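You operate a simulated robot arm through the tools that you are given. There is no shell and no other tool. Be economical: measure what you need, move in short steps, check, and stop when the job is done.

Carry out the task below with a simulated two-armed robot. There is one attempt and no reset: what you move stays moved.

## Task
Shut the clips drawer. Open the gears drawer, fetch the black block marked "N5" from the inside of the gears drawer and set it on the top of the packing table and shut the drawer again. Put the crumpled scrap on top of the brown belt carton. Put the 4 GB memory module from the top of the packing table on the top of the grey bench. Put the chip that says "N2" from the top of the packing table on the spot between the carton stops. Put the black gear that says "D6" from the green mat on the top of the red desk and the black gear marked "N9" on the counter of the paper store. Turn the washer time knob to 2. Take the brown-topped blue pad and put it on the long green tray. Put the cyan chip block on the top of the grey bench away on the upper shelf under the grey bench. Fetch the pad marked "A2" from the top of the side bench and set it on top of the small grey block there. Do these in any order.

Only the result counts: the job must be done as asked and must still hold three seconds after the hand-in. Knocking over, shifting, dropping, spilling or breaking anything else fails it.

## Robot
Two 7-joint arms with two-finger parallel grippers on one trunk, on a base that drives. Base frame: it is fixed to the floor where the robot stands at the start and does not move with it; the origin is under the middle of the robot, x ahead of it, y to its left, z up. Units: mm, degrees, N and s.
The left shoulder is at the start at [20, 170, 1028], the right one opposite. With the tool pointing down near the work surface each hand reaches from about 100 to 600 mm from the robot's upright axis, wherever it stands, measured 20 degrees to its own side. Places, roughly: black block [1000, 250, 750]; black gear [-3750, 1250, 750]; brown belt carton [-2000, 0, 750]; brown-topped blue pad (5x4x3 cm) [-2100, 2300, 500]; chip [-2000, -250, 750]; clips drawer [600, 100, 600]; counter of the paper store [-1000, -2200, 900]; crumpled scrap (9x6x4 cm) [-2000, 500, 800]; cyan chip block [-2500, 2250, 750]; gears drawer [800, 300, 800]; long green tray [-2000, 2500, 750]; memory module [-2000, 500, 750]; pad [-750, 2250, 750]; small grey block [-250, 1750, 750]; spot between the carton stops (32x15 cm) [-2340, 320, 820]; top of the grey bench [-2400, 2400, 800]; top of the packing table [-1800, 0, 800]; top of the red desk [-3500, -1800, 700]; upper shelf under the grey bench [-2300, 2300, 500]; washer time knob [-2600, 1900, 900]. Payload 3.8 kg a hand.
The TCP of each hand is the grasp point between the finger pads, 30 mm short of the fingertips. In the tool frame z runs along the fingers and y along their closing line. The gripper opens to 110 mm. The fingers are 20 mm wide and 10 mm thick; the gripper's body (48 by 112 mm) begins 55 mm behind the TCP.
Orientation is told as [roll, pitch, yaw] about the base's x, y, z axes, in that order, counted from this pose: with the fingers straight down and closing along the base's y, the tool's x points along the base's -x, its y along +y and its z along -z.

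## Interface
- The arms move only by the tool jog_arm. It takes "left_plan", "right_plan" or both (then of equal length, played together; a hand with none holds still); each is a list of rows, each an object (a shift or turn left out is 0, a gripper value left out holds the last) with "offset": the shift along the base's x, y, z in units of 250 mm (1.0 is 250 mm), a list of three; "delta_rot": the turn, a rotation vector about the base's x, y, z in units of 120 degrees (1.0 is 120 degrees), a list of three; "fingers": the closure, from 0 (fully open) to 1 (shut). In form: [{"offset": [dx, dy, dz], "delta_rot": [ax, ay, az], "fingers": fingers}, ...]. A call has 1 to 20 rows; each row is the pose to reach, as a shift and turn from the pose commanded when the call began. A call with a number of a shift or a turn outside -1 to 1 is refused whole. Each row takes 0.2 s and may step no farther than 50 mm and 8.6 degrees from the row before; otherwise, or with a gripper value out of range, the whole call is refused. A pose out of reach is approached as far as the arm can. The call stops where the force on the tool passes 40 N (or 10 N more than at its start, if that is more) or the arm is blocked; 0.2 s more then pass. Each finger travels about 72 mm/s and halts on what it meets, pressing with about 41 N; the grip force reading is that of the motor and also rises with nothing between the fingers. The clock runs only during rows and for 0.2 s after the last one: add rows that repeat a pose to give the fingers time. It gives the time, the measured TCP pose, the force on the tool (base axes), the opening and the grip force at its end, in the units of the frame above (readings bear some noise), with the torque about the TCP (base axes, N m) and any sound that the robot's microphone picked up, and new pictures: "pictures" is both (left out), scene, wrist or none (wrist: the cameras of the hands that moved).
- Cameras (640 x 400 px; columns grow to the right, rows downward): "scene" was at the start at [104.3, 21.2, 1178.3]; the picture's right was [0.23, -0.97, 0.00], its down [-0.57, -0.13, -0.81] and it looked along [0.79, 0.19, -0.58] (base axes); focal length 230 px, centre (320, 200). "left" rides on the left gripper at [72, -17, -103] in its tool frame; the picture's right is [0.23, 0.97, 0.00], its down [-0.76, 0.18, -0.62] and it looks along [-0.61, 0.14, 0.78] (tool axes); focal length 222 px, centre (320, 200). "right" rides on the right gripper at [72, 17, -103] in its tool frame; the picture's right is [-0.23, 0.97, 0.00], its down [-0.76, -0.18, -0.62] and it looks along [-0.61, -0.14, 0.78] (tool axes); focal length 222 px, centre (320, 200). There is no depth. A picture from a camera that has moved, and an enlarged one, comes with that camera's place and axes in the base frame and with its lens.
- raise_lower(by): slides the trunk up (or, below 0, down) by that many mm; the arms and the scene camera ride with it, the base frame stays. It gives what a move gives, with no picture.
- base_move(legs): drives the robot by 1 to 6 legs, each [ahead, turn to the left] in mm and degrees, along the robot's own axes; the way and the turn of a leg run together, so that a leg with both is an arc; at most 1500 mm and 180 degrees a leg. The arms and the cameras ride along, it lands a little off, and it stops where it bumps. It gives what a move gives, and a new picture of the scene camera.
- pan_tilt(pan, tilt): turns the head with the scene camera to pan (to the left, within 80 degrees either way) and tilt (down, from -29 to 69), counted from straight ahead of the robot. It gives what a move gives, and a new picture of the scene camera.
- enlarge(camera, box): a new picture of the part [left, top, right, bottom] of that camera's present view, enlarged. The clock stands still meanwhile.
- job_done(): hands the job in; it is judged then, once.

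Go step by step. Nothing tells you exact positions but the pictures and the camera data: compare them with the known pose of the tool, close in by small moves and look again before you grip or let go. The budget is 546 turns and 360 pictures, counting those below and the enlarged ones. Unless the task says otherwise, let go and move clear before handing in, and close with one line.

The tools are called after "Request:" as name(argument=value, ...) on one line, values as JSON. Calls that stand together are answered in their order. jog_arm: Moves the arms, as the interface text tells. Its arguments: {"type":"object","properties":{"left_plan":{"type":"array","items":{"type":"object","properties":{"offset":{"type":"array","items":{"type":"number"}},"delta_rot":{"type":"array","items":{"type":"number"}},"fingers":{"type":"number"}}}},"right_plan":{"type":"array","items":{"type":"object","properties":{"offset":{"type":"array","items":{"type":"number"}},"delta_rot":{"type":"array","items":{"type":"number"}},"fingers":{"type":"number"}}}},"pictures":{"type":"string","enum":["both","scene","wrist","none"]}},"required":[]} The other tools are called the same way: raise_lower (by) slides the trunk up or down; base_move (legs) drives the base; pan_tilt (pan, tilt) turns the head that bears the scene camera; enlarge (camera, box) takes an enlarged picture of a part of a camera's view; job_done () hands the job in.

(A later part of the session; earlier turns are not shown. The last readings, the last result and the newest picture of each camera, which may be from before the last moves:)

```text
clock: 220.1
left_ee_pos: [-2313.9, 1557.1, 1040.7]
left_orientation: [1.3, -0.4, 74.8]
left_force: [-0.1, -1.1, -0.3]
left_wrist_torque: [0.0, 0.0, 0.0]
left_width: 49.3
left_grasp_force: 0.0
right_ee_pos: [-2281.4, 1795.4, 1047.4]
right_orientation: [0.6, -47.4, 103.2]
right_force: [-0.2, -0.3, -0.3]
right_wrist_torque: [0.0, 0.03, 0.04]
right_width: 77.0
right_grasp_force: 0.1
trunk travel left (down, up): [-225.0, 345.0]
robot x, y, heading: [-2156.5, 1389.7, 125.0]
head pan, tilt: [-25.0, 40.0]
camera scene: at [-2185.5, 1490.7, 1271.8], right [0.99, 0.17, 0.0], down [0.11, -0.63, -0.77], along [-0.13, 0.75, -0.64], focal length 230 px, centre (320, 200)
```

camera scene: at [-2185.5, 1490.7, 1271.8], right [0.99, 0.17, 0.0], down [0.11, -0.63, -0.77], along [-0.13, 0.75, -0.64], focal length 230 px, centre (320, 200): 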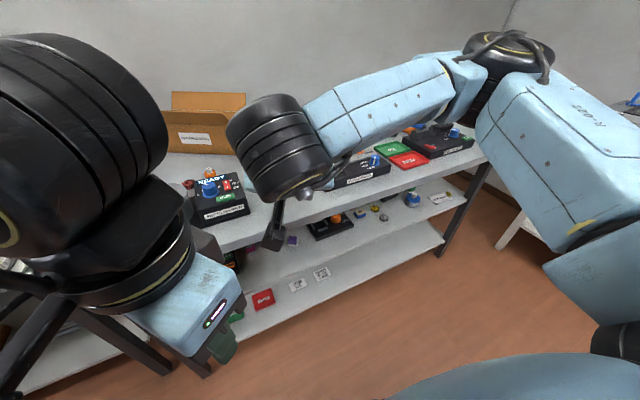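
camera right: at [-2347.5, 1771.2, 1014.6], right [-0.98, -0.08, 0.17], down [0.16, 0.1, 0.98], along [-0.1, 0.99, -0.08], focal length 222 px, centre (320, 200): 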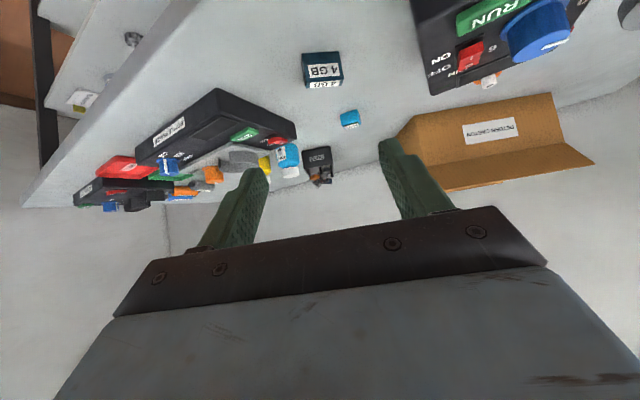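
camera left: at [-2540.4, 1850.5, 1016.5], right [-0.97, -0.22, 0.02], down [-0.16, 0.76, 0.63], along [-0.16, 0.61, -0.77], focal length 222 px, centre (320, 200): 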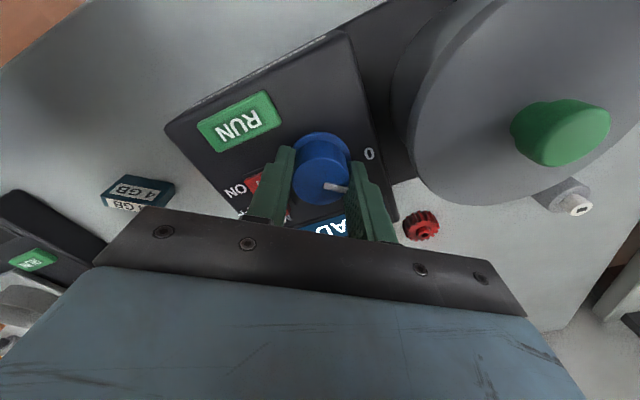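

Request:
jog_arm(left_plan=[{"offset": [-0.1, -0.03, 0], "delta_rot": [0, 0, 0.07]}, {"offset": [-0.2, -0.06, 0], "delta_rot": [0, 0, 0.14]}, {"offset": [-0.3, -0.09, 0], "delta_rot": [0, 0, 0.21]}, {"offset": [-0.42, -0.12, 0], "delta_rot": [0, 0, 0.28]}, {"offset": [-0.55, -0.16, 0], "delta_rot": [0, 0, 0.35]}, {"offset": [-0.7, -0.2, 0], "delta_rot": [-0.01, 0.0, 0.417]}], pictures="none")

Request:
base_move(legs=[[0, -90], [390, 0], [0, 90]])

Request:
pan_tilt(pan=0, tilt=45)

```text
clock: 221.5
left_ee_pos: [-2488.5, 1506.7, 1038.5]
left_orientation: [1.4, 0.7, 124.9]
left_force: [1.2, -0.3, 0.1]
left_wrist_torque: [0.02, 0.02, -0.02]
left_width: 49.7
left_grasp_force: 0.1
right_ee_pos: [-2282.1, 1794.4, 1048.6]
right_orientation: [0.5, -47.3, 103.3]
right_force: [0.2, 0.5, 0.6]
right_wrist_torque: [-0.04, 0.0, -0.01]
right_width: 77.0
right_grasp_force: 0.1
trunk travel left (down, up): [-225.0, 345.0]
robot x, y, heading: [-2158.6, 1386.8, 124.8]
head pan, tilt: [-25.0, 40.0]
```

```text
clock: 231.6
left_ee_pos: [-2172.1, 1728.3, 1040.2]
left_orientation: [1.5, 0.8, 125.3]
left_force: [0.3, 0.8, -0.5]
left_wrist_torque: [-0.01, 0.03, 0.0]
left_width: 49.6
left_grasp_force: 0.0
right_ee_pos: [-1966.0, 2016.8, 1046.5]
right_orientation: [0.7, -47.3, 103.6]
right_force: [0.1, -0.3, -0.2]
right_wrist_torque: [-0.03, 0.02, 0.0]
right_width: 76.9
right_grasp_force: 0.1
trunk travel left (down, up): [-225.0, 345.0]
robot x, y, heading: [-1837.4, 1610.2, 125.1]
head pan, tilt: [-25.0, 40.0]
camera scene: at [-1868.4, 1713.1, 1271.8], right [0.98, 0.18, 0.0], down [0.11, -0.63, -0.77], along [-0.14, 0.75, -0.64], focal length 230 px, centre (320, 200)
```

scene: 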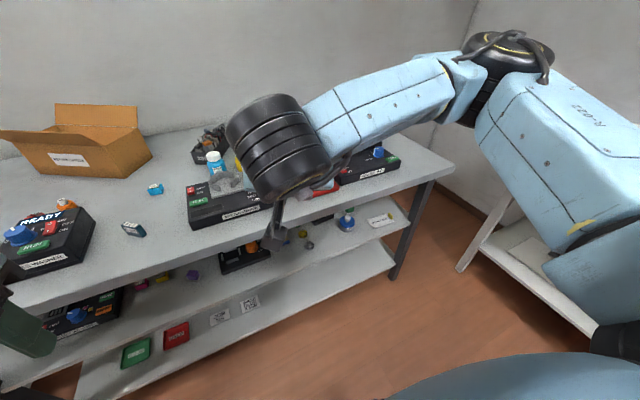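

```text
clock: 232.5
left_ee_pos: [-2170.7, 1727.0, 1039.3]
left_orientation: [1.4, 0.7, 125.2]
left_force: [-0.5, 0.6, -0.2]
left_wrist_torque: [0.03, 0.01, -0.01]
left_width: 49.4
left_grasp_force: 0.1
right_ee_pos: [-1965.4, 2015.9, 1047.3]
right_orientation: [0.6, -47.3, 103.5]
right_force: [-0.4, -0.3, -0.1]
right_wrist_torque: [-0.02, -0.01, 0.0]
right_width: 76.9
right_grasp_force: 0.0
trunk travel left (down, up): [-225.0, 345.0]
robot x, y, heading: [-1836.6, 1612.1, 125.1]
head pan, tilt: [0.0, 45.0]
camera scene: at [-1900.1, 1696.1, 1264.6], right [0.82, 0.58, 0.0], down [0.41, -0.58, -0.71], along [-0.41, 0.58, -0.71], focal length 230 px, centre (320, 200)
```

scene: 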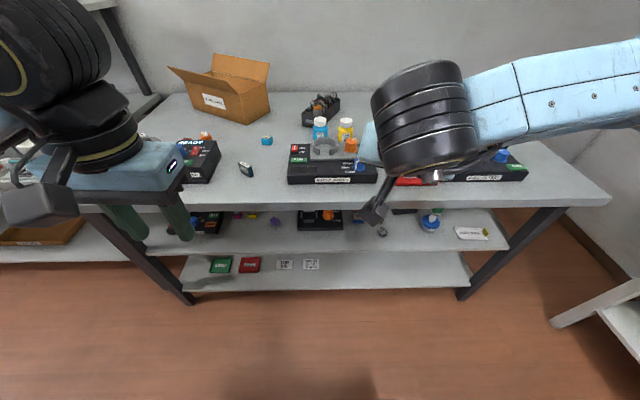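

Request:
jog_arm(right_plan=[{"offset": [0.15, 0.05, 0.05]}, {"offset": [0.3, 0.1, 0.1]}, {"offset": [0.45, 0.15, 0.15]}, {"offset": [0.6, 0.2, 0.2]}, {"offset": [0.75, 0.25, 0.25]}], pictures="scene")

Request:
enlarge(camera="scene", box=[170, 190, 510, 290])

```text
clock: 233.7
left_ee_pos: [-2171.7, 1727.5, 1038.6]
left_orientation: [1.5, 0.8, 125.2]
left_force: [0.5, -0.2, 1.1]
left_wrist_torque: [-0.01, 0.05, -0.01]
left_width: 49.5
left_grasp_force: 0.0
right_ee_pos: [-1786.7, 2096.3, 1119.5]
right_orientation: [0.4, -47.3, 103.7]
right_force: [-0.1, -0.8, 0.9]
right_wrist_torque: [0.0, -0.01, 0.02]
right_width: 77.1
right_grasp_force: 0.1
right hand out of reach, approached as far as the arm can: row 3, 4, 5
trunk travel left (down, up): [-225.0, 345.0]
robot x, y, heading: [-1838.9, 1612.6, 125.2]
head pan, tilt: [0.0, 45.0]
camera scene: at [-1899.1, 1695.8, 1264.7], right [0.82, 0.58, 0.0], down [0.41, -0.58, -0.71], along [-0.41, 0.58, -0.71], focal length 230 px, centre (320, 200)
```

scene: 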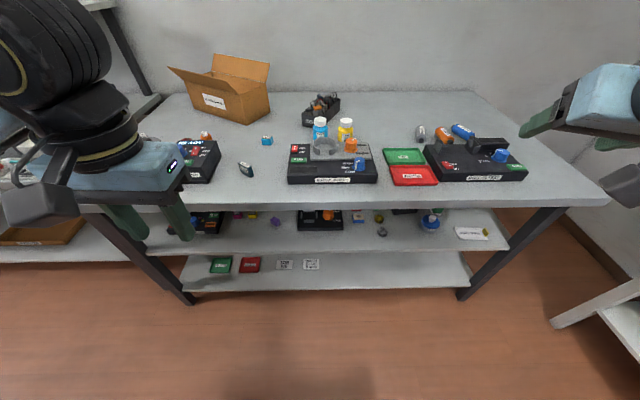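

```text
1.88 times, centred on (340, 240) of scene
camera zoom: at [-1899.1, 1695.8, 1264.7], right [0.82, 0.58, 0.0], down [0.41, -0.58, -0.71], along [-0.41, 0.58, -0.71], focal length 434 px, centre (282, 125)
```

zoom: 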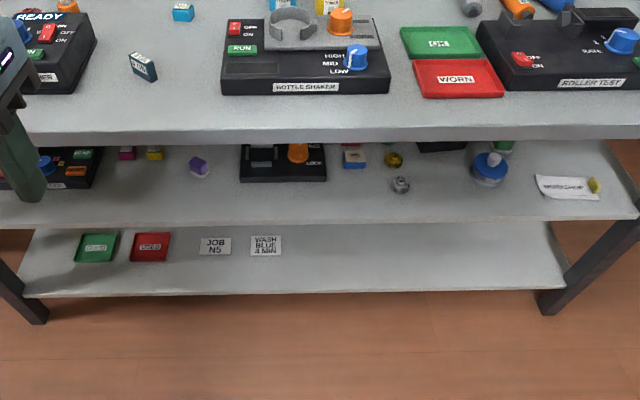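

The pad triangulates to (−2135, 2313, 522) on the upper shelf, 200 mm behind the bench edge. I'll take it with the right hand nearly horizontal; first lower the trunk and get closer.

Request:
raise_lower(by=-220)

Request:
jog_arm(right_plan=[{"offset": [-0.1, -0.04, -0.12], "delta_rot": [0.02, 0.014, 0.03]}, {"offset": [-0.2, -0.08, -0.24], "delta_rot": [0.04, 0.028, 0.06]}, {"offset": [-0.3, -0.12, -0.36], "delta_rot": [0.06, 0.042, 0.09]}, {"offset": [-0.4, -0.14, -0.48], "delta_rot": [0.08, 0.056, 0.12]}, {"offset": [-0.5, -0.16, -0.6], "delta_rot": [0.1, 0.07, 0.15]}, {"offset": [-0.6, -0.18, -0.72], "delta_rot": [0.123, 0.0855, 0.18]}, {"offset": [-0.7, -0.18, -0.84], "delta_rot": [0.123, 0.0855, 0.18]}], pictures="both")

```text
clock: 236.0
left_ee_pos: [-2170.9, 1728.3, 820.2]
left_orientation: [1.4, 0.6, 125.2]
left_force: [0.0, 0.3, 0.0]
left_wrist_torque: [0.0, 0.02, 0.02]
left_width: 49.7
left_grasp_force: 0.1
right_ee_pos: [-1787.4, 2095.6, 899.3]
right_orientation: [0.5, -47.1, 103.6]
right_force: [-0.5, -1.3, -0.1]
right_wrist_torque: [0.0, -0.02, -0.03]
right_width: 77.0
right_grasp_force: 0.1
trunk travel left (down, up): [-5.0, 565.0]
robot x, y, heading: [-1837.2, 1610.6, 124.9]
head pan, tilt: [0.0, 45.0]
```

```text
clock: 237.6
left_ee_pos: [-2174.4, 1727.1, 819.2]
left_orientation: [1.3, 0.8, 125.2]
left_force: [-0.9, -0.5, -0.7]
left_wrist_torque: [0.01, -0.03, 0.02]
left_width: 49.4
left_grasp_force: 0.2
right_ee_pos: [-1984.8, 2038.6, 708.2]
right_orientation: [7.7, -64.4, 118.8]
right_force: [-0.8, -1.4, -0.2]
right_wrist_torque: [0.08, 0.01, -0.13]
right_width: 76.8
right_grasp_force: 0.2
right hand out of reach, approached as far as the arm can: row 1, 2, 3, 4, 5, 6, 7
trunk travel left (down, up): [-5.0, 565.0]
robot x, y, heading: [-1839.8, 1615.4, 125.2]
head pan, tilt: [0.0, 45.0]
camera scene: at [-1902.3, 1695.6, 1044.4], right [0.82, 0.58, 0.0], down [0.41, -0.58, -0.71], along [-0.41, 0.58, -0.71], focal length 230 px, centre (320, 200)
camera right: at [-1927.4, 1925.9, 688.2], right [-0.84, -0.48, 0.26], down [0.33, -0.05, 0.94], along [-0.44, 0.87, 0.2], focal length 222 px, centre (320, 200)
```

scene: 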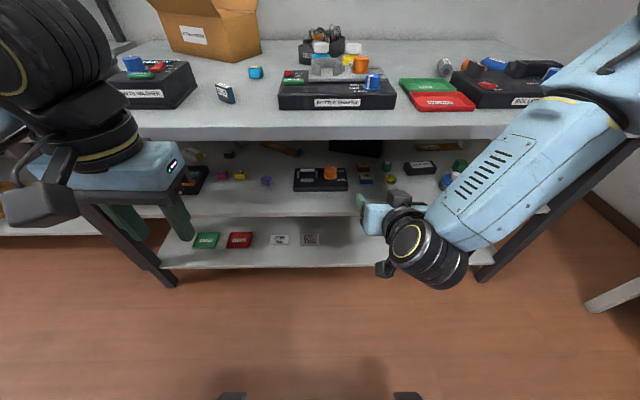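
right: 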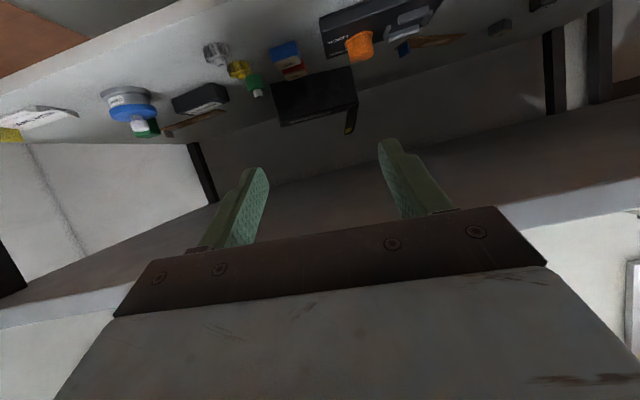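

The wrist camera hangs below the hand when tilted, so I'll use about a 50° tilt to keep it off the shelf. Re-orient and lower to shelf height in front of the bench.

Request:
jog_arm(right_plan=[{"offset": [0, 0, -0.1], "delta_rot": [-0.038, -0.051, 0]}, {"offset": [0, 0, -0.22], "delta_rot": [-0.075, -0.1025, 0.0025]}, {"offset": [0.02, 0.06, -0.34], "delta_rot": [-0.075, -0.1025, 0.0025]}, {"offset": [0.04, 0.12, -0.43], "delta_rot": [-0.075, -0.1025, 0.0025]}, {"offset": [0.056, 0.176, -0.43], "delta_rot": [-0.075, -0.1025, 0.0025]}], pictures="both")

```text
clock: 238.8
left_ee_pos: [-2171.8, 1729.4, 818.9]
left_orientation: [1.4, 0.8, 125.2]
left_force: [0.5, 0.5, 0.1]
left_wrist_torque: [-0.03, 0.02, -0.02]
left_width: 49.6
left_grasp_force: 0.1
right_ee_pos: [-1970.1, 2079.4, 601.5]
right_orientation: [-2.2, -50.0, 127.9]
right_force: [-0.6, -0.3, -0.4]
right_wrist_torque: [0.0, 0.03, -0.01]
right_width: 77.0
right_grasp_force: 0.0
right hand out of reach, approached as far as the arm can: row 5
trunk travel left (down, up): [-5.0, 565.0]
robot x, y, heading: [-1843.5, 1607.8, 125.3]
head pan, tilt: [0.0, 45.0]
camera scene: at [-1900.1, 1696.1, 1044.6], right [0.82, 0.58, 0.0], down [0.41, -0.58, -0.71], along [-0.41, 0.58, -0.71], focal length 230 px, centre (320, 200)
camera right: at [-1910.4, 1967.9, 612.3], right [-0.88, -0.46, 0.15], down [0.12, 0.1, 0.99], along [-0.47, 0.88, -0.04], focal length 222 px, centre (320, 200)
```

scene: 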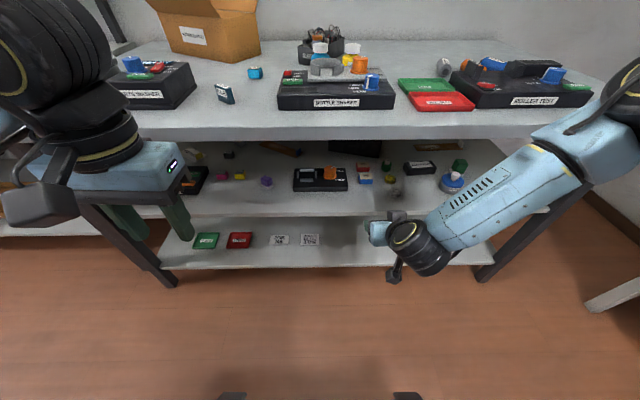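
right: 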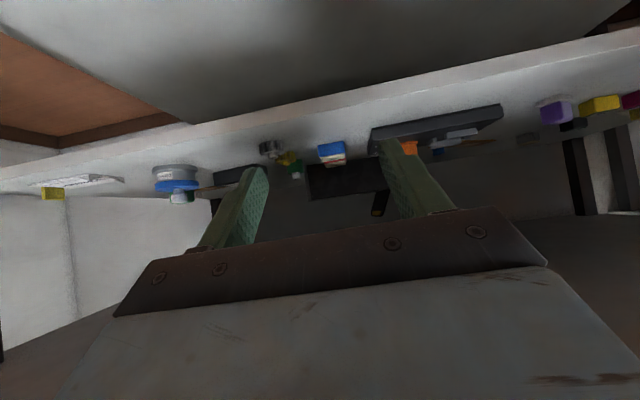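

Request:
enlarge(camera="right", box=[250, 120, 410, 220])

Request:
enlarge(camera="scene", box=[280, 140, 480, 220])

```text
4.00 times, centred on (330, 170) of right
camera zoom: at [-1910.4, 1967.9, 612.3], right [-0.88, -0.46, 0.15], down [0.12, 0.1, 0.99], along [-0.47, 0.88, -0.04], focal length 888 px, centre (280, 320)
```

zoom: 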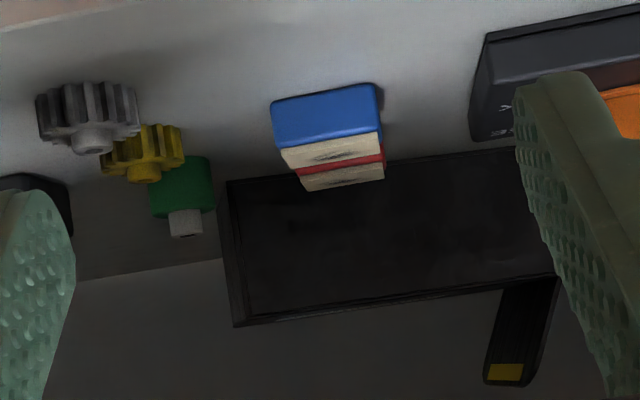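

```text
3.20 times, centred on (380, 180) of scene
camera zoom: at [-1900.1, 1696.1, 1044.6], right [0.82, 0.58, 0.0], down [0.41, -0.58, -0.71], along [-0.41, 0.58, -0.71], focal length 737 px, centre (128, 264)
```

zoom: 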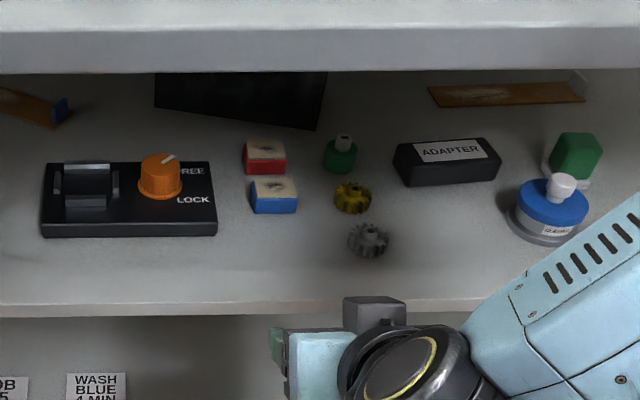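

That's the one: blue body, cork-brown top. I'll advance in steps with the fingers straddling it.

Request:
jog_arm(right_plan=[{"offset": [-0.1, 0.14, -0.06]}, {"offset": [-0.2, 0.28, -0.12]}, {"offset": [-0.3, 0.43, -0.18]}], pictures="both")

```text
clock: 239.6
left_ee_pos: [-2172.1, 1727.3, 818.6]
left_orientation: [1.5, 0.8, 125.2]
left_force: [-0.6, 0.1, 0.1]
left_wrist_torque: [0.02, 0.01, -0.04]
left_width: 49.4
left_grasp_force: 0.0
right_ee_pos: [-2045.5, 2187.7, 553.7]
right_orientation: [-1.9, -50.1, 128.0]
right_force: [-0.3, 0.1, 0.1]
right_wrist_torque: [0.01, -0.01, 0.01]
right_width: 77.3
right_grasp_force: 0.1
trunk travel left (down, up): [-5.0, 565.0]
robot x, y, heading: [-1839.9, 1607.2, 124.9]
head pan, tilt: [0.0, 45.0]
camera scene: at [-1900.2, 1696.0, 1044.5], right [0.82, 0.58, 0.0], down [0.41, -0.58, -0.71], along [-0.41, 0.58, -0.71], focal length 230 px, centre (320, 200)
camera right: at [-1985.5, 2075.0, 564.8], right [-0.87, -0.46, 0.15], down [0.12, 0.1, 0.99], along [-0.47, 0.88, -0.03], focal length 222 px, centre (320, 200)
```

scene: 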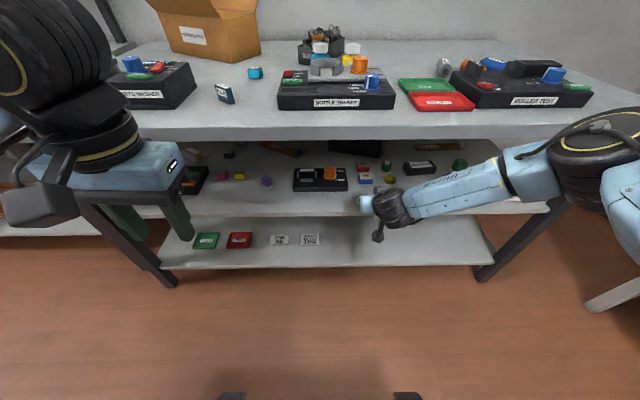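
right: 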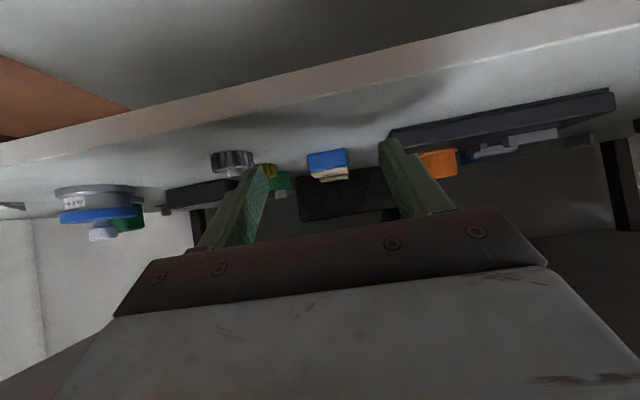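

Request:
jog_arm(right_plan=[{"offset": [-0.1, 0.14, -0.05]}, {"offset": [-0.2, 0.285, -0.09]}], pictures="both")

```text
clock: 240.2
left_ee_pos: [-2172.6, 1728.2, 819.3]
left_orientation: [1.3, 0.8, 125.3]
left_force: [-0.1, -0.7, 0.3]
left_wrist_torque: [0.0, 0.0, 0.03]
left_width: 49.7
left_grasp_force: 0.1
right_ee_pos: [-2097.8, 2258.7, 532.0]
right_orientation: [-1.8, -50.4, 127.9]
right_force: [0.5, -0.4, 0.0]
right_wrist_torque: [-0.01, 0.0, -0.02]
right_width: 76.8
right_grasp_force: 0.2
trunk travel left (down, up): [-5.0, 565.0]
robot x, y, heading: [-1838.6, 1610.4, 125.2]
head pan, tilt: [0.0, 45.0]
camera scene: at [-1900.3, 1696.0, 1044.5], right [0.82, 0.58, 0.0], down [0.41, -0.58, -0.71], along [-0.41, 0.58, -0.71], focal length 230 px, centre (320, 200)
camera right: at [-2036.3, 2146.9, 543.0], right [-0.87, -0.46, 0.15], down [0.12, 0.1, 0.99], along [-0.47, 0.88, -0.03], focal length 222 px, centre (320, 200)
```

scene: 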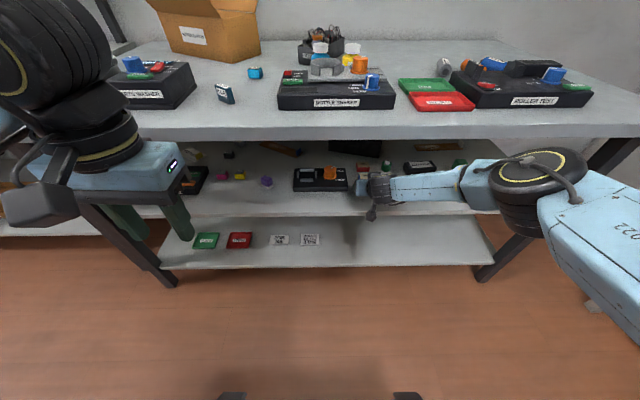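
right: 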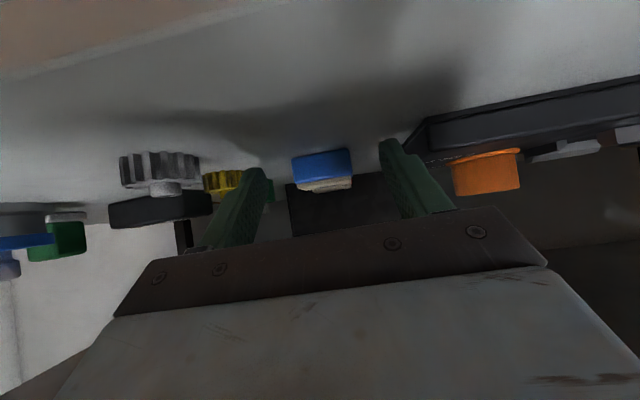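

Request:
jog_arm(right_plan=[{"offset": [-0.05, 0.07, -0.01]}, {"offset": [-0.105, 0.15, -0.016]}, {"offset": [-0.105, 0.15, -0.016], "fingers": 1}, {"offset": [-0.105, 0.15, -0.016], "fingers": 1}, {"offset": [-0.105, 0.15, -0.016], "fingers": 1}], pictures="wrist")

```text
clock: 241.4
left_ee_pos: [-2172.1, 1727.4, 819.0]
left_orientation: [1.3, 0.7, 125.2]
left_force: [0.0, 0.5, -0.5]
left_wrist_torque: [0.02, 0.01, 0.0]
left_width: 49.4
left_grasp_force: 0.0
right_ee_pos: [-2122.0, 2296.0, 531.2]
right_orientation: [-1.8, -50.3, 127.8]
right_force: [0.3, -1.4, 0.6]
right_wrist_torque: [0.06, 0.03, 0.06]
right_width: 46.7
right_grasp_force: 41.0
trunk travel left (down, up): [-5.0, 565.0]
robot x, y, heading: [-1844.5, 1608.7, 125.3]
head pan, tilt: [0.0, 45.0]
camera right: at [-2061.7, 2183.9, 540.2], right [-0.87, -0.46, 0.16], down [0.12, 0.1, 0.99], along [-0.47, 0.88, -0.03], focal length 222 px, centre (320, 200)
```

right: 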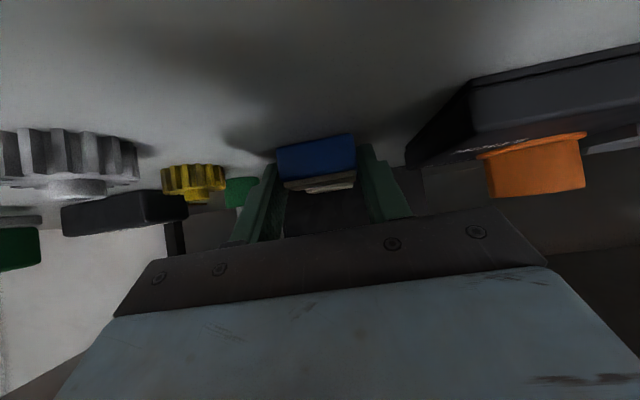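

Gripped (46.7 mm). Lift slightly and draw straight out.

Request:
jog_arm(right_plan=[{"offset": [0, 0, 0.06]}, {"offset": [0.01, -0.01, 0.12]}, {"offset": [0.11, -0.155, 0.12]}, {"offset": [0.21, -0.3, 0.12]}, {"offset": [0.32, -0.45, 0.12]}, {"offset": [0.43, -0.6, 0.12]}, {"offset": [0.54, -0.74, 0.14]}, {"offset": [0.6, -0.84, 0.2]}], pictures="both")

```text
clock: 243.2
left_ee_pos: [-2171.5, 1727.4, 820.7]
left_orientation: [1.6, 0.8, 125.2]
left_force: [0.4, 0.5, -0.1]
left_wrist_torque: [0.01, 0.01, 0.04]
left_width: 49.5
left_grasp_force: 0.1
right_ee_pos: [-1981.7, 2083.8, 588.5]
right_orientation: [-2.2, -50.0, 127.6]
right_force: [-0.1, 0.4, 0.2]
right_wrist_torque: [-0.02, 0.0, 0.05]
right_width: 46.8
right_grasp_force: 41.0
right hand out of reach, approached as far as the arm can: row 7, 8
trunk travel left (down, up): [-5.0, 565.0]
robot x, y, heading: [-1840.6, 1610.4, 125.1]
head pan, tilt: [0.0, 45.0]
camera scene: at [-1899.8, 1696.4, 1044.6], right [0.82, 0.58, 0.0], down [0.41, -0.58, -0.71], along [-0.41, 0.58, -0.71], focal length 230 px, centre (320, 200)
camera right: at [-1921.3, 1971.9, 598.8], right [-0.88, -0.46, 0.15], down [0.12, 0.1, 0.99], along [-0.47, 0.88, -0.03], focal length 222 px, centre (320, 200)
```

scene: 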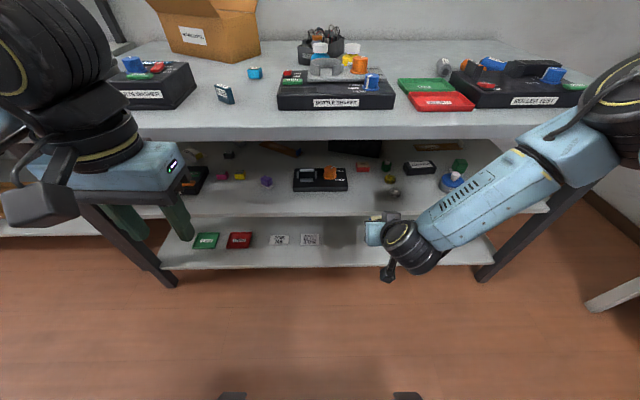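
right: 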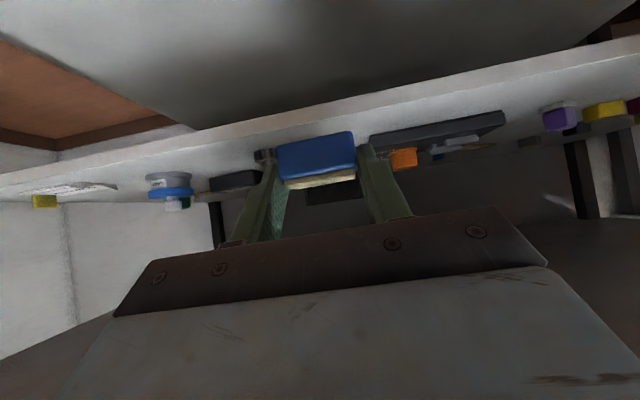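

Request:
base_move(legs=[[-90, 0]])

Request:
raise_lower(by=340)

Request:
base_move(legs=[[160, 0]])

```text
clock: 244.3
left_ee_pos: [-2120.6, 1656.0, 820.3]
left_orientation: [1.3, 0.7, 125.1]
left_force: [0.3, 0.9, -0.1]
left_wrist_torque: [-0.01, 0.0, 0.0]
left_width: 49.7
left_grasp_force: 0.1
right_ee_pos: [-1930.6, 2011.3, 588.0]
right_orientation: [-2.2, -50.0, 127.7]
right_force: [-0.8, -0.1, -0.7]
right_wrist_torque: [0.0, 0.03, 0.0]
right_width: 46.6
right_grasp_force: 41.2
trunk travel left (down, up): [-5.0, 565.0]
robot x, y, heading: [-1791.0, 1536.1, 124.9]
head pan, tilt: [0.0, 45.0]
camera scene: at [-1849.0, 1623.3, 1044.6], right [0.82, 0.58, 0.0], down [0.41, -0.58, -0.71], along [-0.41, 0.58, -0.71], focal length 230 px, centre (320, 200)
```

scene: 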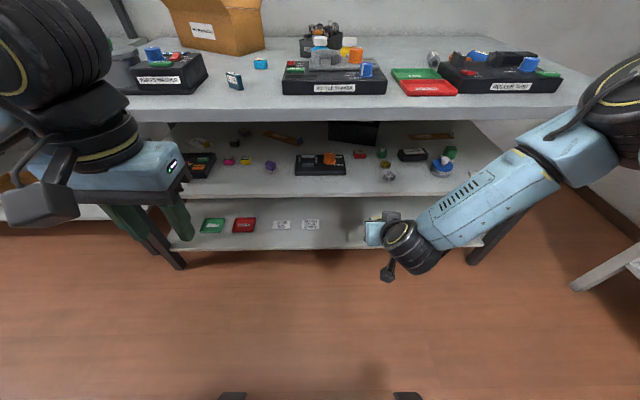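

```text
clock: 247.6
left_ee_pos: [-2121.3, 1655.4, 1159.5]
left_orientation: [1.4, 0.8, 125.1]
left_force: [-0.2, 0.3, -0.8]
left_wrist_torque: [0.01, 0.0, 0.02]
left_width: 49.6
left_grasp_force: 0.0
right_ee_pos: [-1930.0, 2011.7, 927.9]
right_orientation: [-2.2, -50.0, 127.8]
right_force: [0.1, -1.0, -0.4]
right_wrist_torque: [0.04, 0.0, -0.02]
right_width: 46.3
right_grasp_force: 41.0
trunk travel left (down, up): [-345.0, 225.0]
robot x, y, heading: [-1790.5, 1541.2, 125.0]
head pan, tilt: [0.0, 45.0]
```

```text
clock: 249.1
left_ee_pos: [-2213.5, 1786.9, 1158.9]
left_orientation: [1.4, 0.8, 125.2]
left_force: [0.3, 0.3, 0.0]
left_wrist_torque: [-0.05, -0.03, -0.02]
left_width: 49.5
left_grasp_force: 0.1
right_ee_pos: [-2023.3, 2144.1, 927.2]
right_orientation: [-2.3, -49.9, 127.8]
right_force: [1.2, 0.4, -0.5]
right_wrist_torque: [-0.02, -0.05, 0.01]
right_width: 46.5
right_grasp_force: 41.2
trunk travel left (down, up): [-345.0, 225.0]
robot x, y, heading: [-1877.4, 1670.8, 125.4]
head pan, tilt: [0.0, 45.0]
camera scene: at [-1941.7, 1755.1, 1384.5], right [0.82, 0.58, 0.0], down [0.41, -0.58, -0.71], along [-0.41, 0.58, -0.71], focal length 230 px, centre (320, 200)
```

scene: 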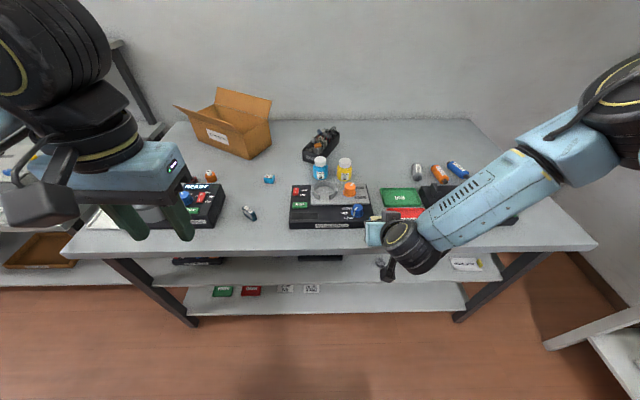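

Request:
jog_arm(right_plan=[{"offset": [-0.01, 0.18, 0]}, {"offset": [-0.02, 0.36, 0]}, {"offset": [-0.03, 0.54, 0]}, {"offset": [-0.036, 0.72, 0]}, {"offset": [-0.036, 0.91, 0]}], pictures="both")

```text
clock: 250.2
left_ee_pos: [-2213.0, 1786.5, 1159.5]
left_orientation: [1.3, 0.8, 125.2]
left_force: [-0.7, -0.2, -0.1]
left_wrist_torque: [-0.01, -0.03, 0.02]
left_width: 49.3
left_grasp_force: 0.0
right_ee_pos: [-2031.6, 2372.0, 926.3]
right_orientation: [-2.2, -49.8, 127.9]
right_force: [0.0, 0.0, 0.4]
right_wrist_torque: [0.01, 0.0, -0.03]
right_width: 46.6
right_grasp_force: 41.0
trunk travel left (down, up): [-345.0, 225.0]
robot x, y, heading: [-1882.4, 1670.9, 125.1]
head pan, tilt: [0.0, 45.0]
camera scene: at [-1941.5, 1754.6, 1384.5], right [0.82, 0.58, 0.0], down [0.41, -0.58, -0.71], along [-0.41, 0.58, -0.71], focal length 230 px, centre (320, 200)
camera right: at [-1972.1, 2258.9, 937.6], right [-0.88, -0.46, 0.15], down [0.12, 0.1, 0.99], along [-0.47, 0.88, -0.03], focal length 222 px, centre (320, 200)
```

scene: 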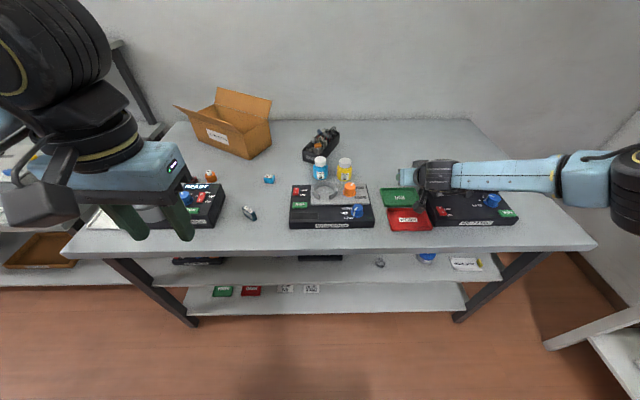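
right: 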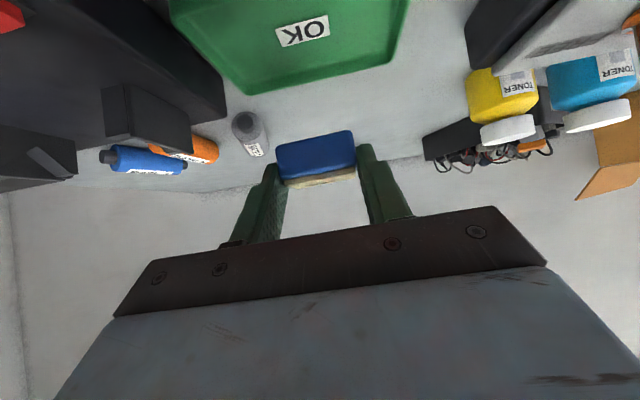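

Right over the tray. Lower until contact.

Request:
jog_arm(right_plan=[{"offset": [0, 0, -0.12]}, {"offset": [0, 0, -0.2]}, {"offset": [0, 0, -0.24]}, {"offset": [0, 0, -0.26]}, {"offset": [0, 0, -0.28]}, {"offset": [0, 0, -0.3]}, {"offset": [0, 0, -0.32]}], pictures="wrist")

```text
clock: 251.8
left_ee_pos: [-2212.0, 1783.3, 1160.8]
left_orientation: [1.4, 0.6, 125.0]
left_force: [-0.1, 0.0, 0.2]
left_wrist_torque: [0.04, 0.0, 0.0]
left_width: 49.6
left_grasp_force: 0.0
right_ee_pos: [-2031.0, 2370.7, 854.1]
right_orientation: [-2.2, -50.6, 127.6]
right_force: [4.9, -1.9, 27.4]
right_wrist_torque: [-0.03, 0.64, 0.01]
right_width: 46.8
right_grasp_force: 41.3
trunk travel left (down, up): [-345.0, 225.0]
robot x, y, heading: [-1881.0, 1669.5, 125.4]
head pan, tilt: [0.0, 45.0]
camera right: at [-1972.3, 2258.3, 864.2], right [-0.88, -0.46, 0.15], down [0.12, 0.09, 0.99], along [-0.47, 0.88, -0.02], focal length 222 px, centre (320, 200)
```

right: 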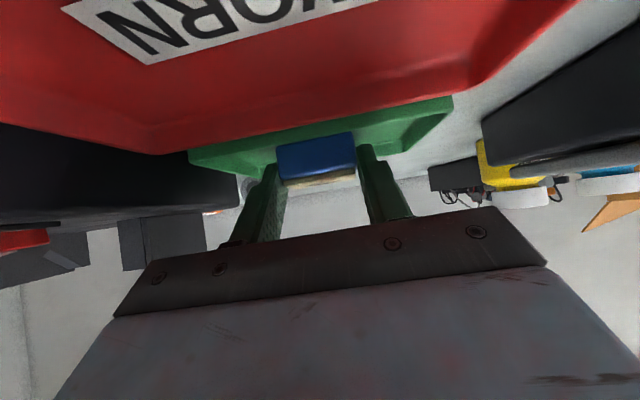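

Request:
jog_arm(right_plan=[{"offset": [0, 0, 0], "fingers": 0.4}, {"offset": [0, 0, 0.01], "fingers": 0.4}, {"offset": [0, 0, 0.01], "fingers": 0.4}, {"offset": [0.01, -0.02, 0.1]}, {"offset": [0.03, -0.05, 0.25]}, {"offset": [0.08, -0.15, 0.38]}, {"offset": [0.18, -0.3, 0.42]}, {"offset": [0.28, -0.45, 0.45]}], pictures="both")

```text
clock: 253.7
left_ee_pos: [-2211.3, 1785.2, 1159.9]
left_orientation: [1.5, 0.7, 125.1]
left_force: [0.0, -0.3, -0.5]
left_wrist_torque: [-0.02, 0.04, -0.02]
left_width: 49.5
left_grasp_force: 0.0
right_ee_pos: [-1959.7, 2257.6, 962.5]
right_orientation: [-2.2, -50.0, 127.7]
right_force: [-0.4, 0.5, -0.6]
right_wrist_torque: [0.01, 0.0, -0.03]
right_width: 65.9
right_grasp_force: 0.1
trunk travel left (down, up): [-345.0, 225.0]
robot x, y, heading: [-1879.7, 1666.4, 125.0]
head pan, tilt: [0.0, 45.0]
camera scene: at [-1940.4, 1753.5, 1384.6], right [0.82, 0.58, 0.0], down [0.41, -0.58, -0.71], along [-0.41, 0.58, -0.71], focal length 230 px, centre (320, 200)
camera right: at [-1900.9, 2145.2, 972.9], right [-0.88, -0.46, 0.15], down [0.12, 0.1, 0.99], along [-0.47, 0.88, -0.03], focal length 222 px, centre (320, 200)
```

scene: 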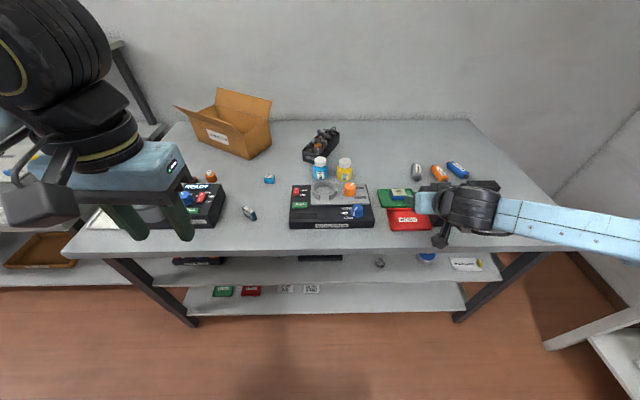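
right: 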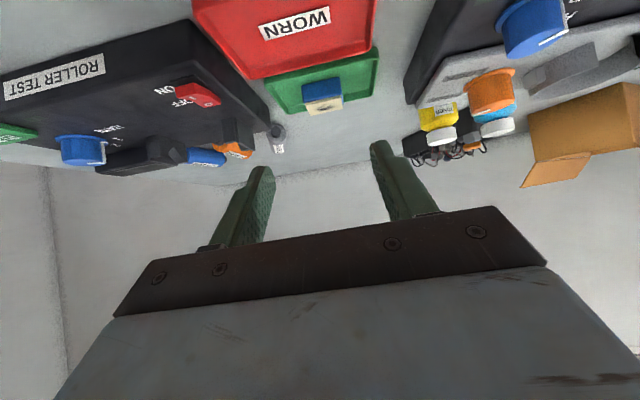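

The pad is on the green tray. Next the cyan block at (−2475, 2182, top 838), with the left hand tilted; the right hand stays back.

Request:
jog_arm(left_plan=[{"offset": [-0.06, 0.1, -0.06], "delta_rot": [0.056, 0.039, 0], "fingers": 0.3}, {"offset": [-0.12, 0.2, -0.12], "delta_rot": [0.112, 0.078, 0]}, {"offset": [-0.18, 0.3, -0.18], "delta_rot": [0.168, 0.117, 0]}, {"offset": [-0.24, 0.4, -0.24], "delta_rot": [0.224, 0.156, 0]}, {"offset": [-0.32, 0.5, -0.3], "delta_rot": [0.28, 0.195, 0]}, {"offset": [-0.4, 0.6, -0.36], "delta_rot": [0.342, 0.238, 0]}, {"offset": [-0.48, 0.74, -0.42], "delta_rot": [0.342, 0.238, 0]}], pictures="both")

```text
refused: row 6 steps farther than a row can; nothing moved
```

Request:
jog_arm(left_plan=[{"offset": [-0.06, 0.1, -0.06], "delta_rot": [0.056, 0.039, 0], "fingers": 0.3}, {"offset": [-0.12, 0.2, -0.12], "delta_rot": [0.112, 0.078, 0]}, {"offset": [-0.18, 0.3, -0.18], "delta_rot": [0.168, 0.117, 0]}, {"offset": [-0.24, 0.4, -0.24], "delta_rot": [0.224, 0.156, 0]}, {"offset": [-0.32, 0.5, -0.3], "delta_rot": [0.28, 0.195, 0]}, {"offset": [-0.4, 0.6, -0.36], "delta_rot": [0.336, 0.234, 0]}, {"offset": [-0.48, 0.74, -0.42], "delta_rot": [0.342, 0.238, 0]}], pictures="both")

```text
clock: 255.2
left_ee_pos: [-2333.9, 1972.4, 1055.7]
left_orientation: [1.1, -49.3, 125.3]
left_force: [0.5, 0.7, -1.0]
left_wrist_torque: [-0.03, -0.02, -0.03]
left_width: 77.0
left_grasp_force: 0.0
right_ee_pos: [-1961.2, 2258.7, 961.5]
right_orientation: [-2.3, -49.9, 127.9]
right_force: [-0.1, -0.1, 0.0]
right_wrist_torque: [0.0, -0.03, 0.01]
right_width: 65.8
right_grasp_force: 0.1
trunk travel left (down, up): [-345.0, 225.0]
robot x, y, heading: [-1881.5, 1666.7, 125.0]
head pan, tilt: [0.0, 45.0]
camera scene: at [-1941.3, 1755.2, 1384.5], right [0.82, 0.58, 0.0], down [0.41, -0.58, -0.71], along [-0.41, 0.58, -0.71], focal length 230 px, centre (320, 200)
camera left: at [-2245.6, 1879.3, 1067.5], right [-0.7, -0.69, -0.16], down [-0.15, -0.08, 0.99], along [-0.7, 0.72, -0.05], focal length 222 px, centre (320, 200)
```

scene: 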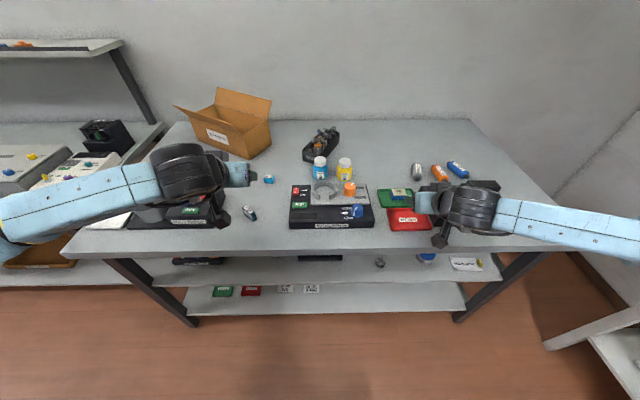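
left: 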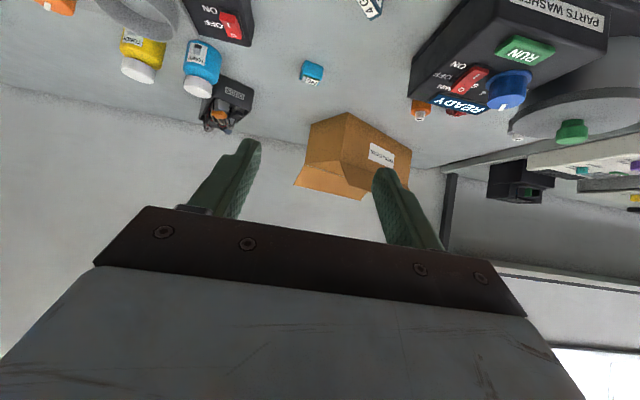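

At this tilt the forearm would sweep too near the washer. I'll pick with a steeper hand from closer in, set the block near the bench's front edge, then re-grip it tilted for the shelf.

Request:
jog_arm(left_plan=[{"offset": [0, 0, 0.1], "delta_rot": [-0.056, -0.039, 0]}, {"offset": [0, 0, 0.2], "delta_rot": [-0.112, -0.078, 0]}, {"offset": [0, 0, 0.2], "delta_rot": [-0.168, -0.117, 0]}, {"offset": [0, 0, 0.2], "delta_rot": [-0.205, -0.1425, 0]}], right_plan=[{"offset": [0.05, -0.08, 0.1]}, {"offset": [0.1, -0.16, 0.2]}, {"offset": [0.15, -0.24, 0.3]}, {"offset": [0.2, -0.32, 0.4]}], pictures="none")

Request:
base_move(legs=[[145, 0]])

```text
clock: 256.2
left_ee_pos: [-2331.7, 1969.7, 1105.7]
left_orientation: [1.3, -19.1, 125.1]
left_force: [0.2, -0.4, 0.4]
left_wrist_torque: [0.02, 0.03, -0.03]
left_width: 76.8
left_grasp_force: 0.1
right_ee_pos: [-1910.4, 2177.4, 1060.6]
right_orientation: [-2.2, -49.8, 127.8]
right_force: [-0.2, 0.7, 0.1]
right_wrist_torque: [-0.01, 0.01, 0.01]
right_width: 65.9
right_grasp_force: 0.0
trunk travel left (down, up): [-345.0, 225.0]
robot x, y, heading: [-1879.6, 1670.4, 125.2]
head pan, tilt: [0.0, 45.0]
```

```text
clock: 257.6
left_ee_pos: [-2417.1, 2090.4, 1104.4]
left_orientation: [1.3, -19.2, 125.0]
left_force: [-0.1, -0.3, -0.1]
left_wrist_torque: [-0.01, -0.01, 0.0]
left_width: 77.1
left_grasp_force: 0.0
right_ee_pos: [-1996.9, 2297.8, 1061.3]
right_orientation: [-2.1, -49.9, 127.7]
right_force: [0.6, -0.1, 0.1]
right_wrist_torque: [0.0, -0.03, 0.0]
right_width: 66.1
right_grasp_force: 0.1
trunk travel left (down, up): [-345.0, 225.0]
robot x, y, heading: [-1967.6, 1790.5, 125.0]
head pan, tilt: [0.0, 45.0]
camera scene: at [-2025.8, 1874.8, 1384.5], right [0.82, 0.57, 0.0], down [0.41, -0.58, -0.71], along [-0.41, 0.58, -0.71], focal length 230 px, centre (320, 200)
```

scene: 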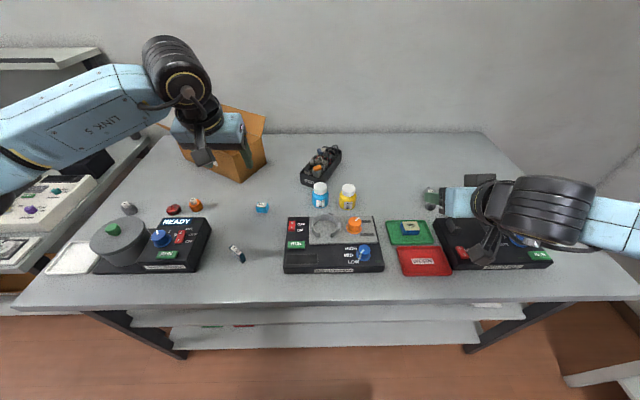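

Request:
jog_arm(left_plan=[{"offset": [-0.07, 0.12, -0.1]}, {"offset": [-0.14, 0.24, -0.2]}, {"offset": [-0.2, 0.34, -0.32]}, {"offset": [-0.2, 0.34, -0.48]}, {"offset": [-0.2, 0.34, -0.64]}], pictures="both")

```text
clock: 258.8
left_ee_pos: [-2467.0, 2176.6, 944.4]
left_orientation: [1.2, -19.3, 125.1]
left_force: [-0.1, -0.1, 0.6]
left_wrist_torque: [-0.05, 0.01, -0.01]
left_width: 77.0
left_grasp_force: 0.1
right_ee_pos: [-1995.6, 2296.7, 1060.9]
right_orientation: [-2.2, -49.8, 127.6]
right_force: [-0.2, 0.2, -0.3]
right_wrist_torque: [-0.03, -0.01, 0.0]
right_width: 66.1
right_grasp_force: 0.1
trunk travel left (down, up): [-345.0, 225.0]
robot x, y, heading: [-1965.3, 1785.5, 125.1]
head pan, tilt: [0.0, 45.0]
camera scene: at [-2025.2, 1874.3, 1384.5], right [0.82, 0.57, 0.0], down [0.41, -0.58, -0.71], along [-0.41, 0.58, -0.71], focal length 230 px, centre (320, 200)
camera left: at [-2392.6, 2102.9, 1018.2], right [-0.67, -0.74, -0.05], down [-0.43, 0.32, 0.84], along [-0.61, 0.59, -0.53], focal length 222 px, centre (320, 200)
```

scene: 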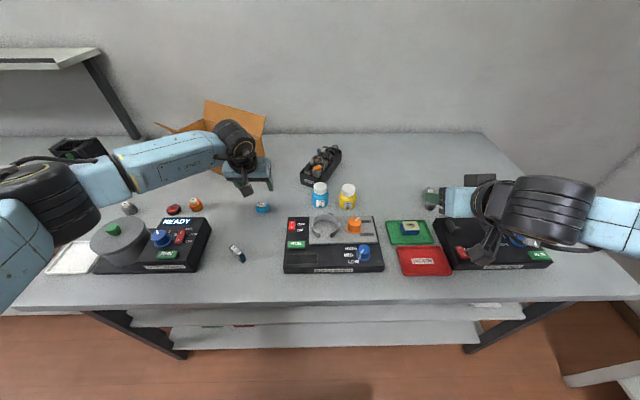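
left: 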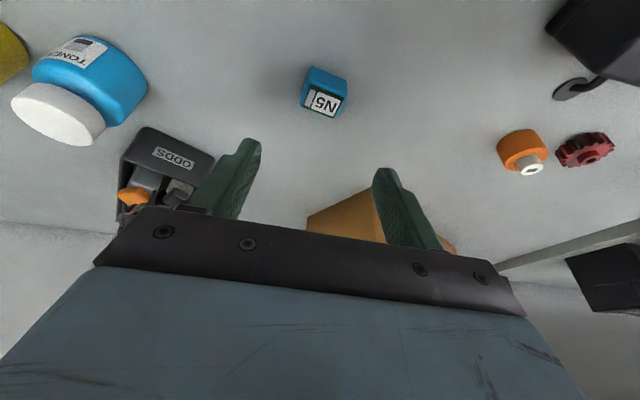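

Request:
jog_arm(left_plan=[{"offset": [-0.008, 0.01, -0.16]}, {"offset": [-0.008, 0.01, -0.3]}, {"offset": [-0.008, 0.01, -0.36]}, {"offset": [-0.008, 0.01, -0.36], "fingers": 1}, {"offset": [-0.008, 0.01, -0.36], "fingers": 1}, {"offset": [-0.008, 0.01, -0.36], "fingers": 1}], pictures="both")

```text
clock: 260.2
left_ee_pos: [-2468.8, 2178.0, 855.4]
left_orientation: [1.3, -19.2, 125.1]
left_force: [-0.2, 0.7, -0.4]
left_wrist_torque: [-0.03, 0.02, 0.01]
left_width: 34.6
left_grasp_force: 41.4
right_ee_pos: [-1995.2, 2294.9, 1062.4]
right_orientation: [-2.3, -50.0, 127.7]
right_force: [0.4, -0.3, -1.2]
right_wrist_torque: [0.04, 0.04, -0.02]
right_width: 66.1
right_grasp_force: 0.0
trunk travel left (down, up): [-345.0, 225.0]
robot x, y, heading: [-1963.1, 1791.7, 125.2]
head pan, tilt: [0.0, 45.0]
camera scene: at [-2025.1, 1873.8, 1384.6], right [0.82, 0.57, 0.0], down [0.41, -0.58, -0.71], along [-0.41, 0.58, -0.71], focal length 230 px, centre (320, 200)
camera left: at [-2394.0, 2104.7, 928.6], right [-0.67, -0.74, -0.05], down [-0.43, 0.32, 0.84], along [-0.61, 0.59, -0.53], focal length 222 px, centre (320, 200)
```

scene: 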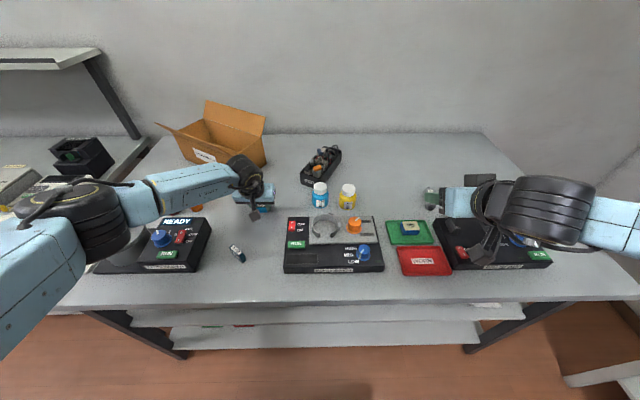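
left: 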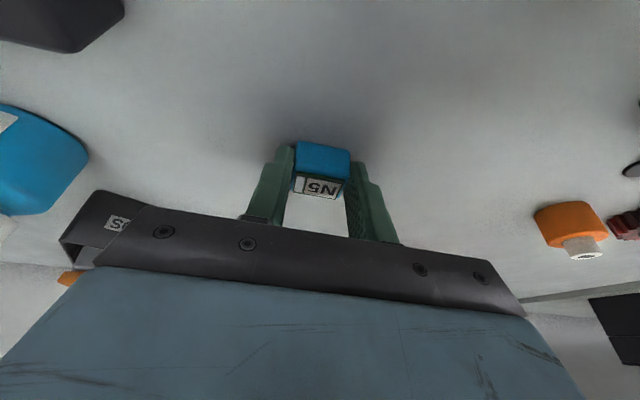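

Block gripped. Lift, bring it back in front of the bench.

Request:
jog_arm(left_plan=[{"offset": [0, 0, 0.15]}, {"offset": [0, 0, 0.33]}, {"offset": [0, 0, 0.5]}, {"offset": [0.05, -0.07, 0.64]}, {"offset": [0.14, -0.2, 0.66]}, {"offset": [0.24, -0.34, 0.66]}, {"offset": [0.34, -0.48, 0.66]}], pictures="none")

Request:
base_move(legs=[[-300, 0]])

```text
clock: 261.8
left_ee_pos: [-2383.9, 2057.0, 1019.8]
left_orientation: [1.3, -19.4, 125.0]
left_force: [-0.6, -0.4, -0.6]
left_wrist_torque: [0.03, -0.01, -0.01]
left_width: 34.6
left_grasp_force: 41.1
right_ee_pos: [-1995.4, 2296.5, 1061.5]
right_orientation: [-2.2, -50.0, 127.8]
right_force: [-0.2, -0.9, 0.1]
right_wrist_torque: [0.01, 0.05, 0.01]
right_width: 65.9
right_grasp_force: 0.0
trunk travel left (down, up): [-345.0, 225.0]
robot x, y, heading: [-1962.8, 1792.1, 125.0]
head pan, tilt: [0.0, 45.0]
```

```text
clock: 263.9
left_ee_pos: [-2211.2, 1814.3, 1020.9]
left_orientation: [1.3, -19.3, 125.0]
left_force: [0.1, 0.1, -0.3]
left_wrist_torque: [0.03, -0.01, 0.02]
left_width: 34.7
left_grasp_force: 41.0
right_ee_pos: [-1823.1, 2051.7, 1061.7]
right_orientation: [-2.1, -50.1, 127.6]
right_force: [0.4, -0.7, -0.3]
right_wrist_torque: [0.03, 0.01, 0.02]
right_width: 66.1
right_grasp_force: 0.1
trunk travel left (down, up): [-345.0, 225.0]
robot x, y, heading: [-1793.8, 1540.4, 124.6]
head pan, tilt: [0.0, 45.0]
camera scene: at [-1853.1, 1628.7, 1384.6], right [0.82, 0.57, 0.0], down [0.4, -0.58, -0.71], along [-0.41, 0.58, -0.71], focal length 230 px, centre (320, 200)
```

scene: 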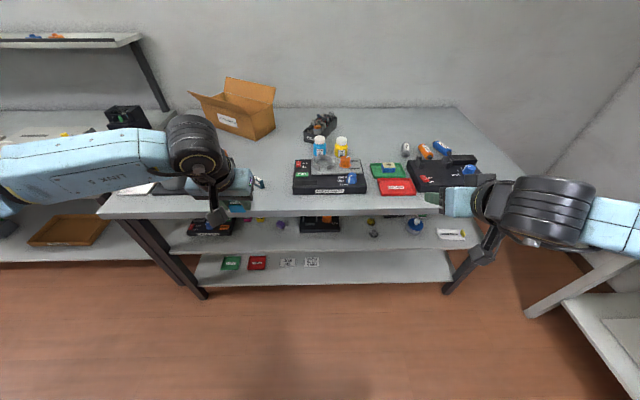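

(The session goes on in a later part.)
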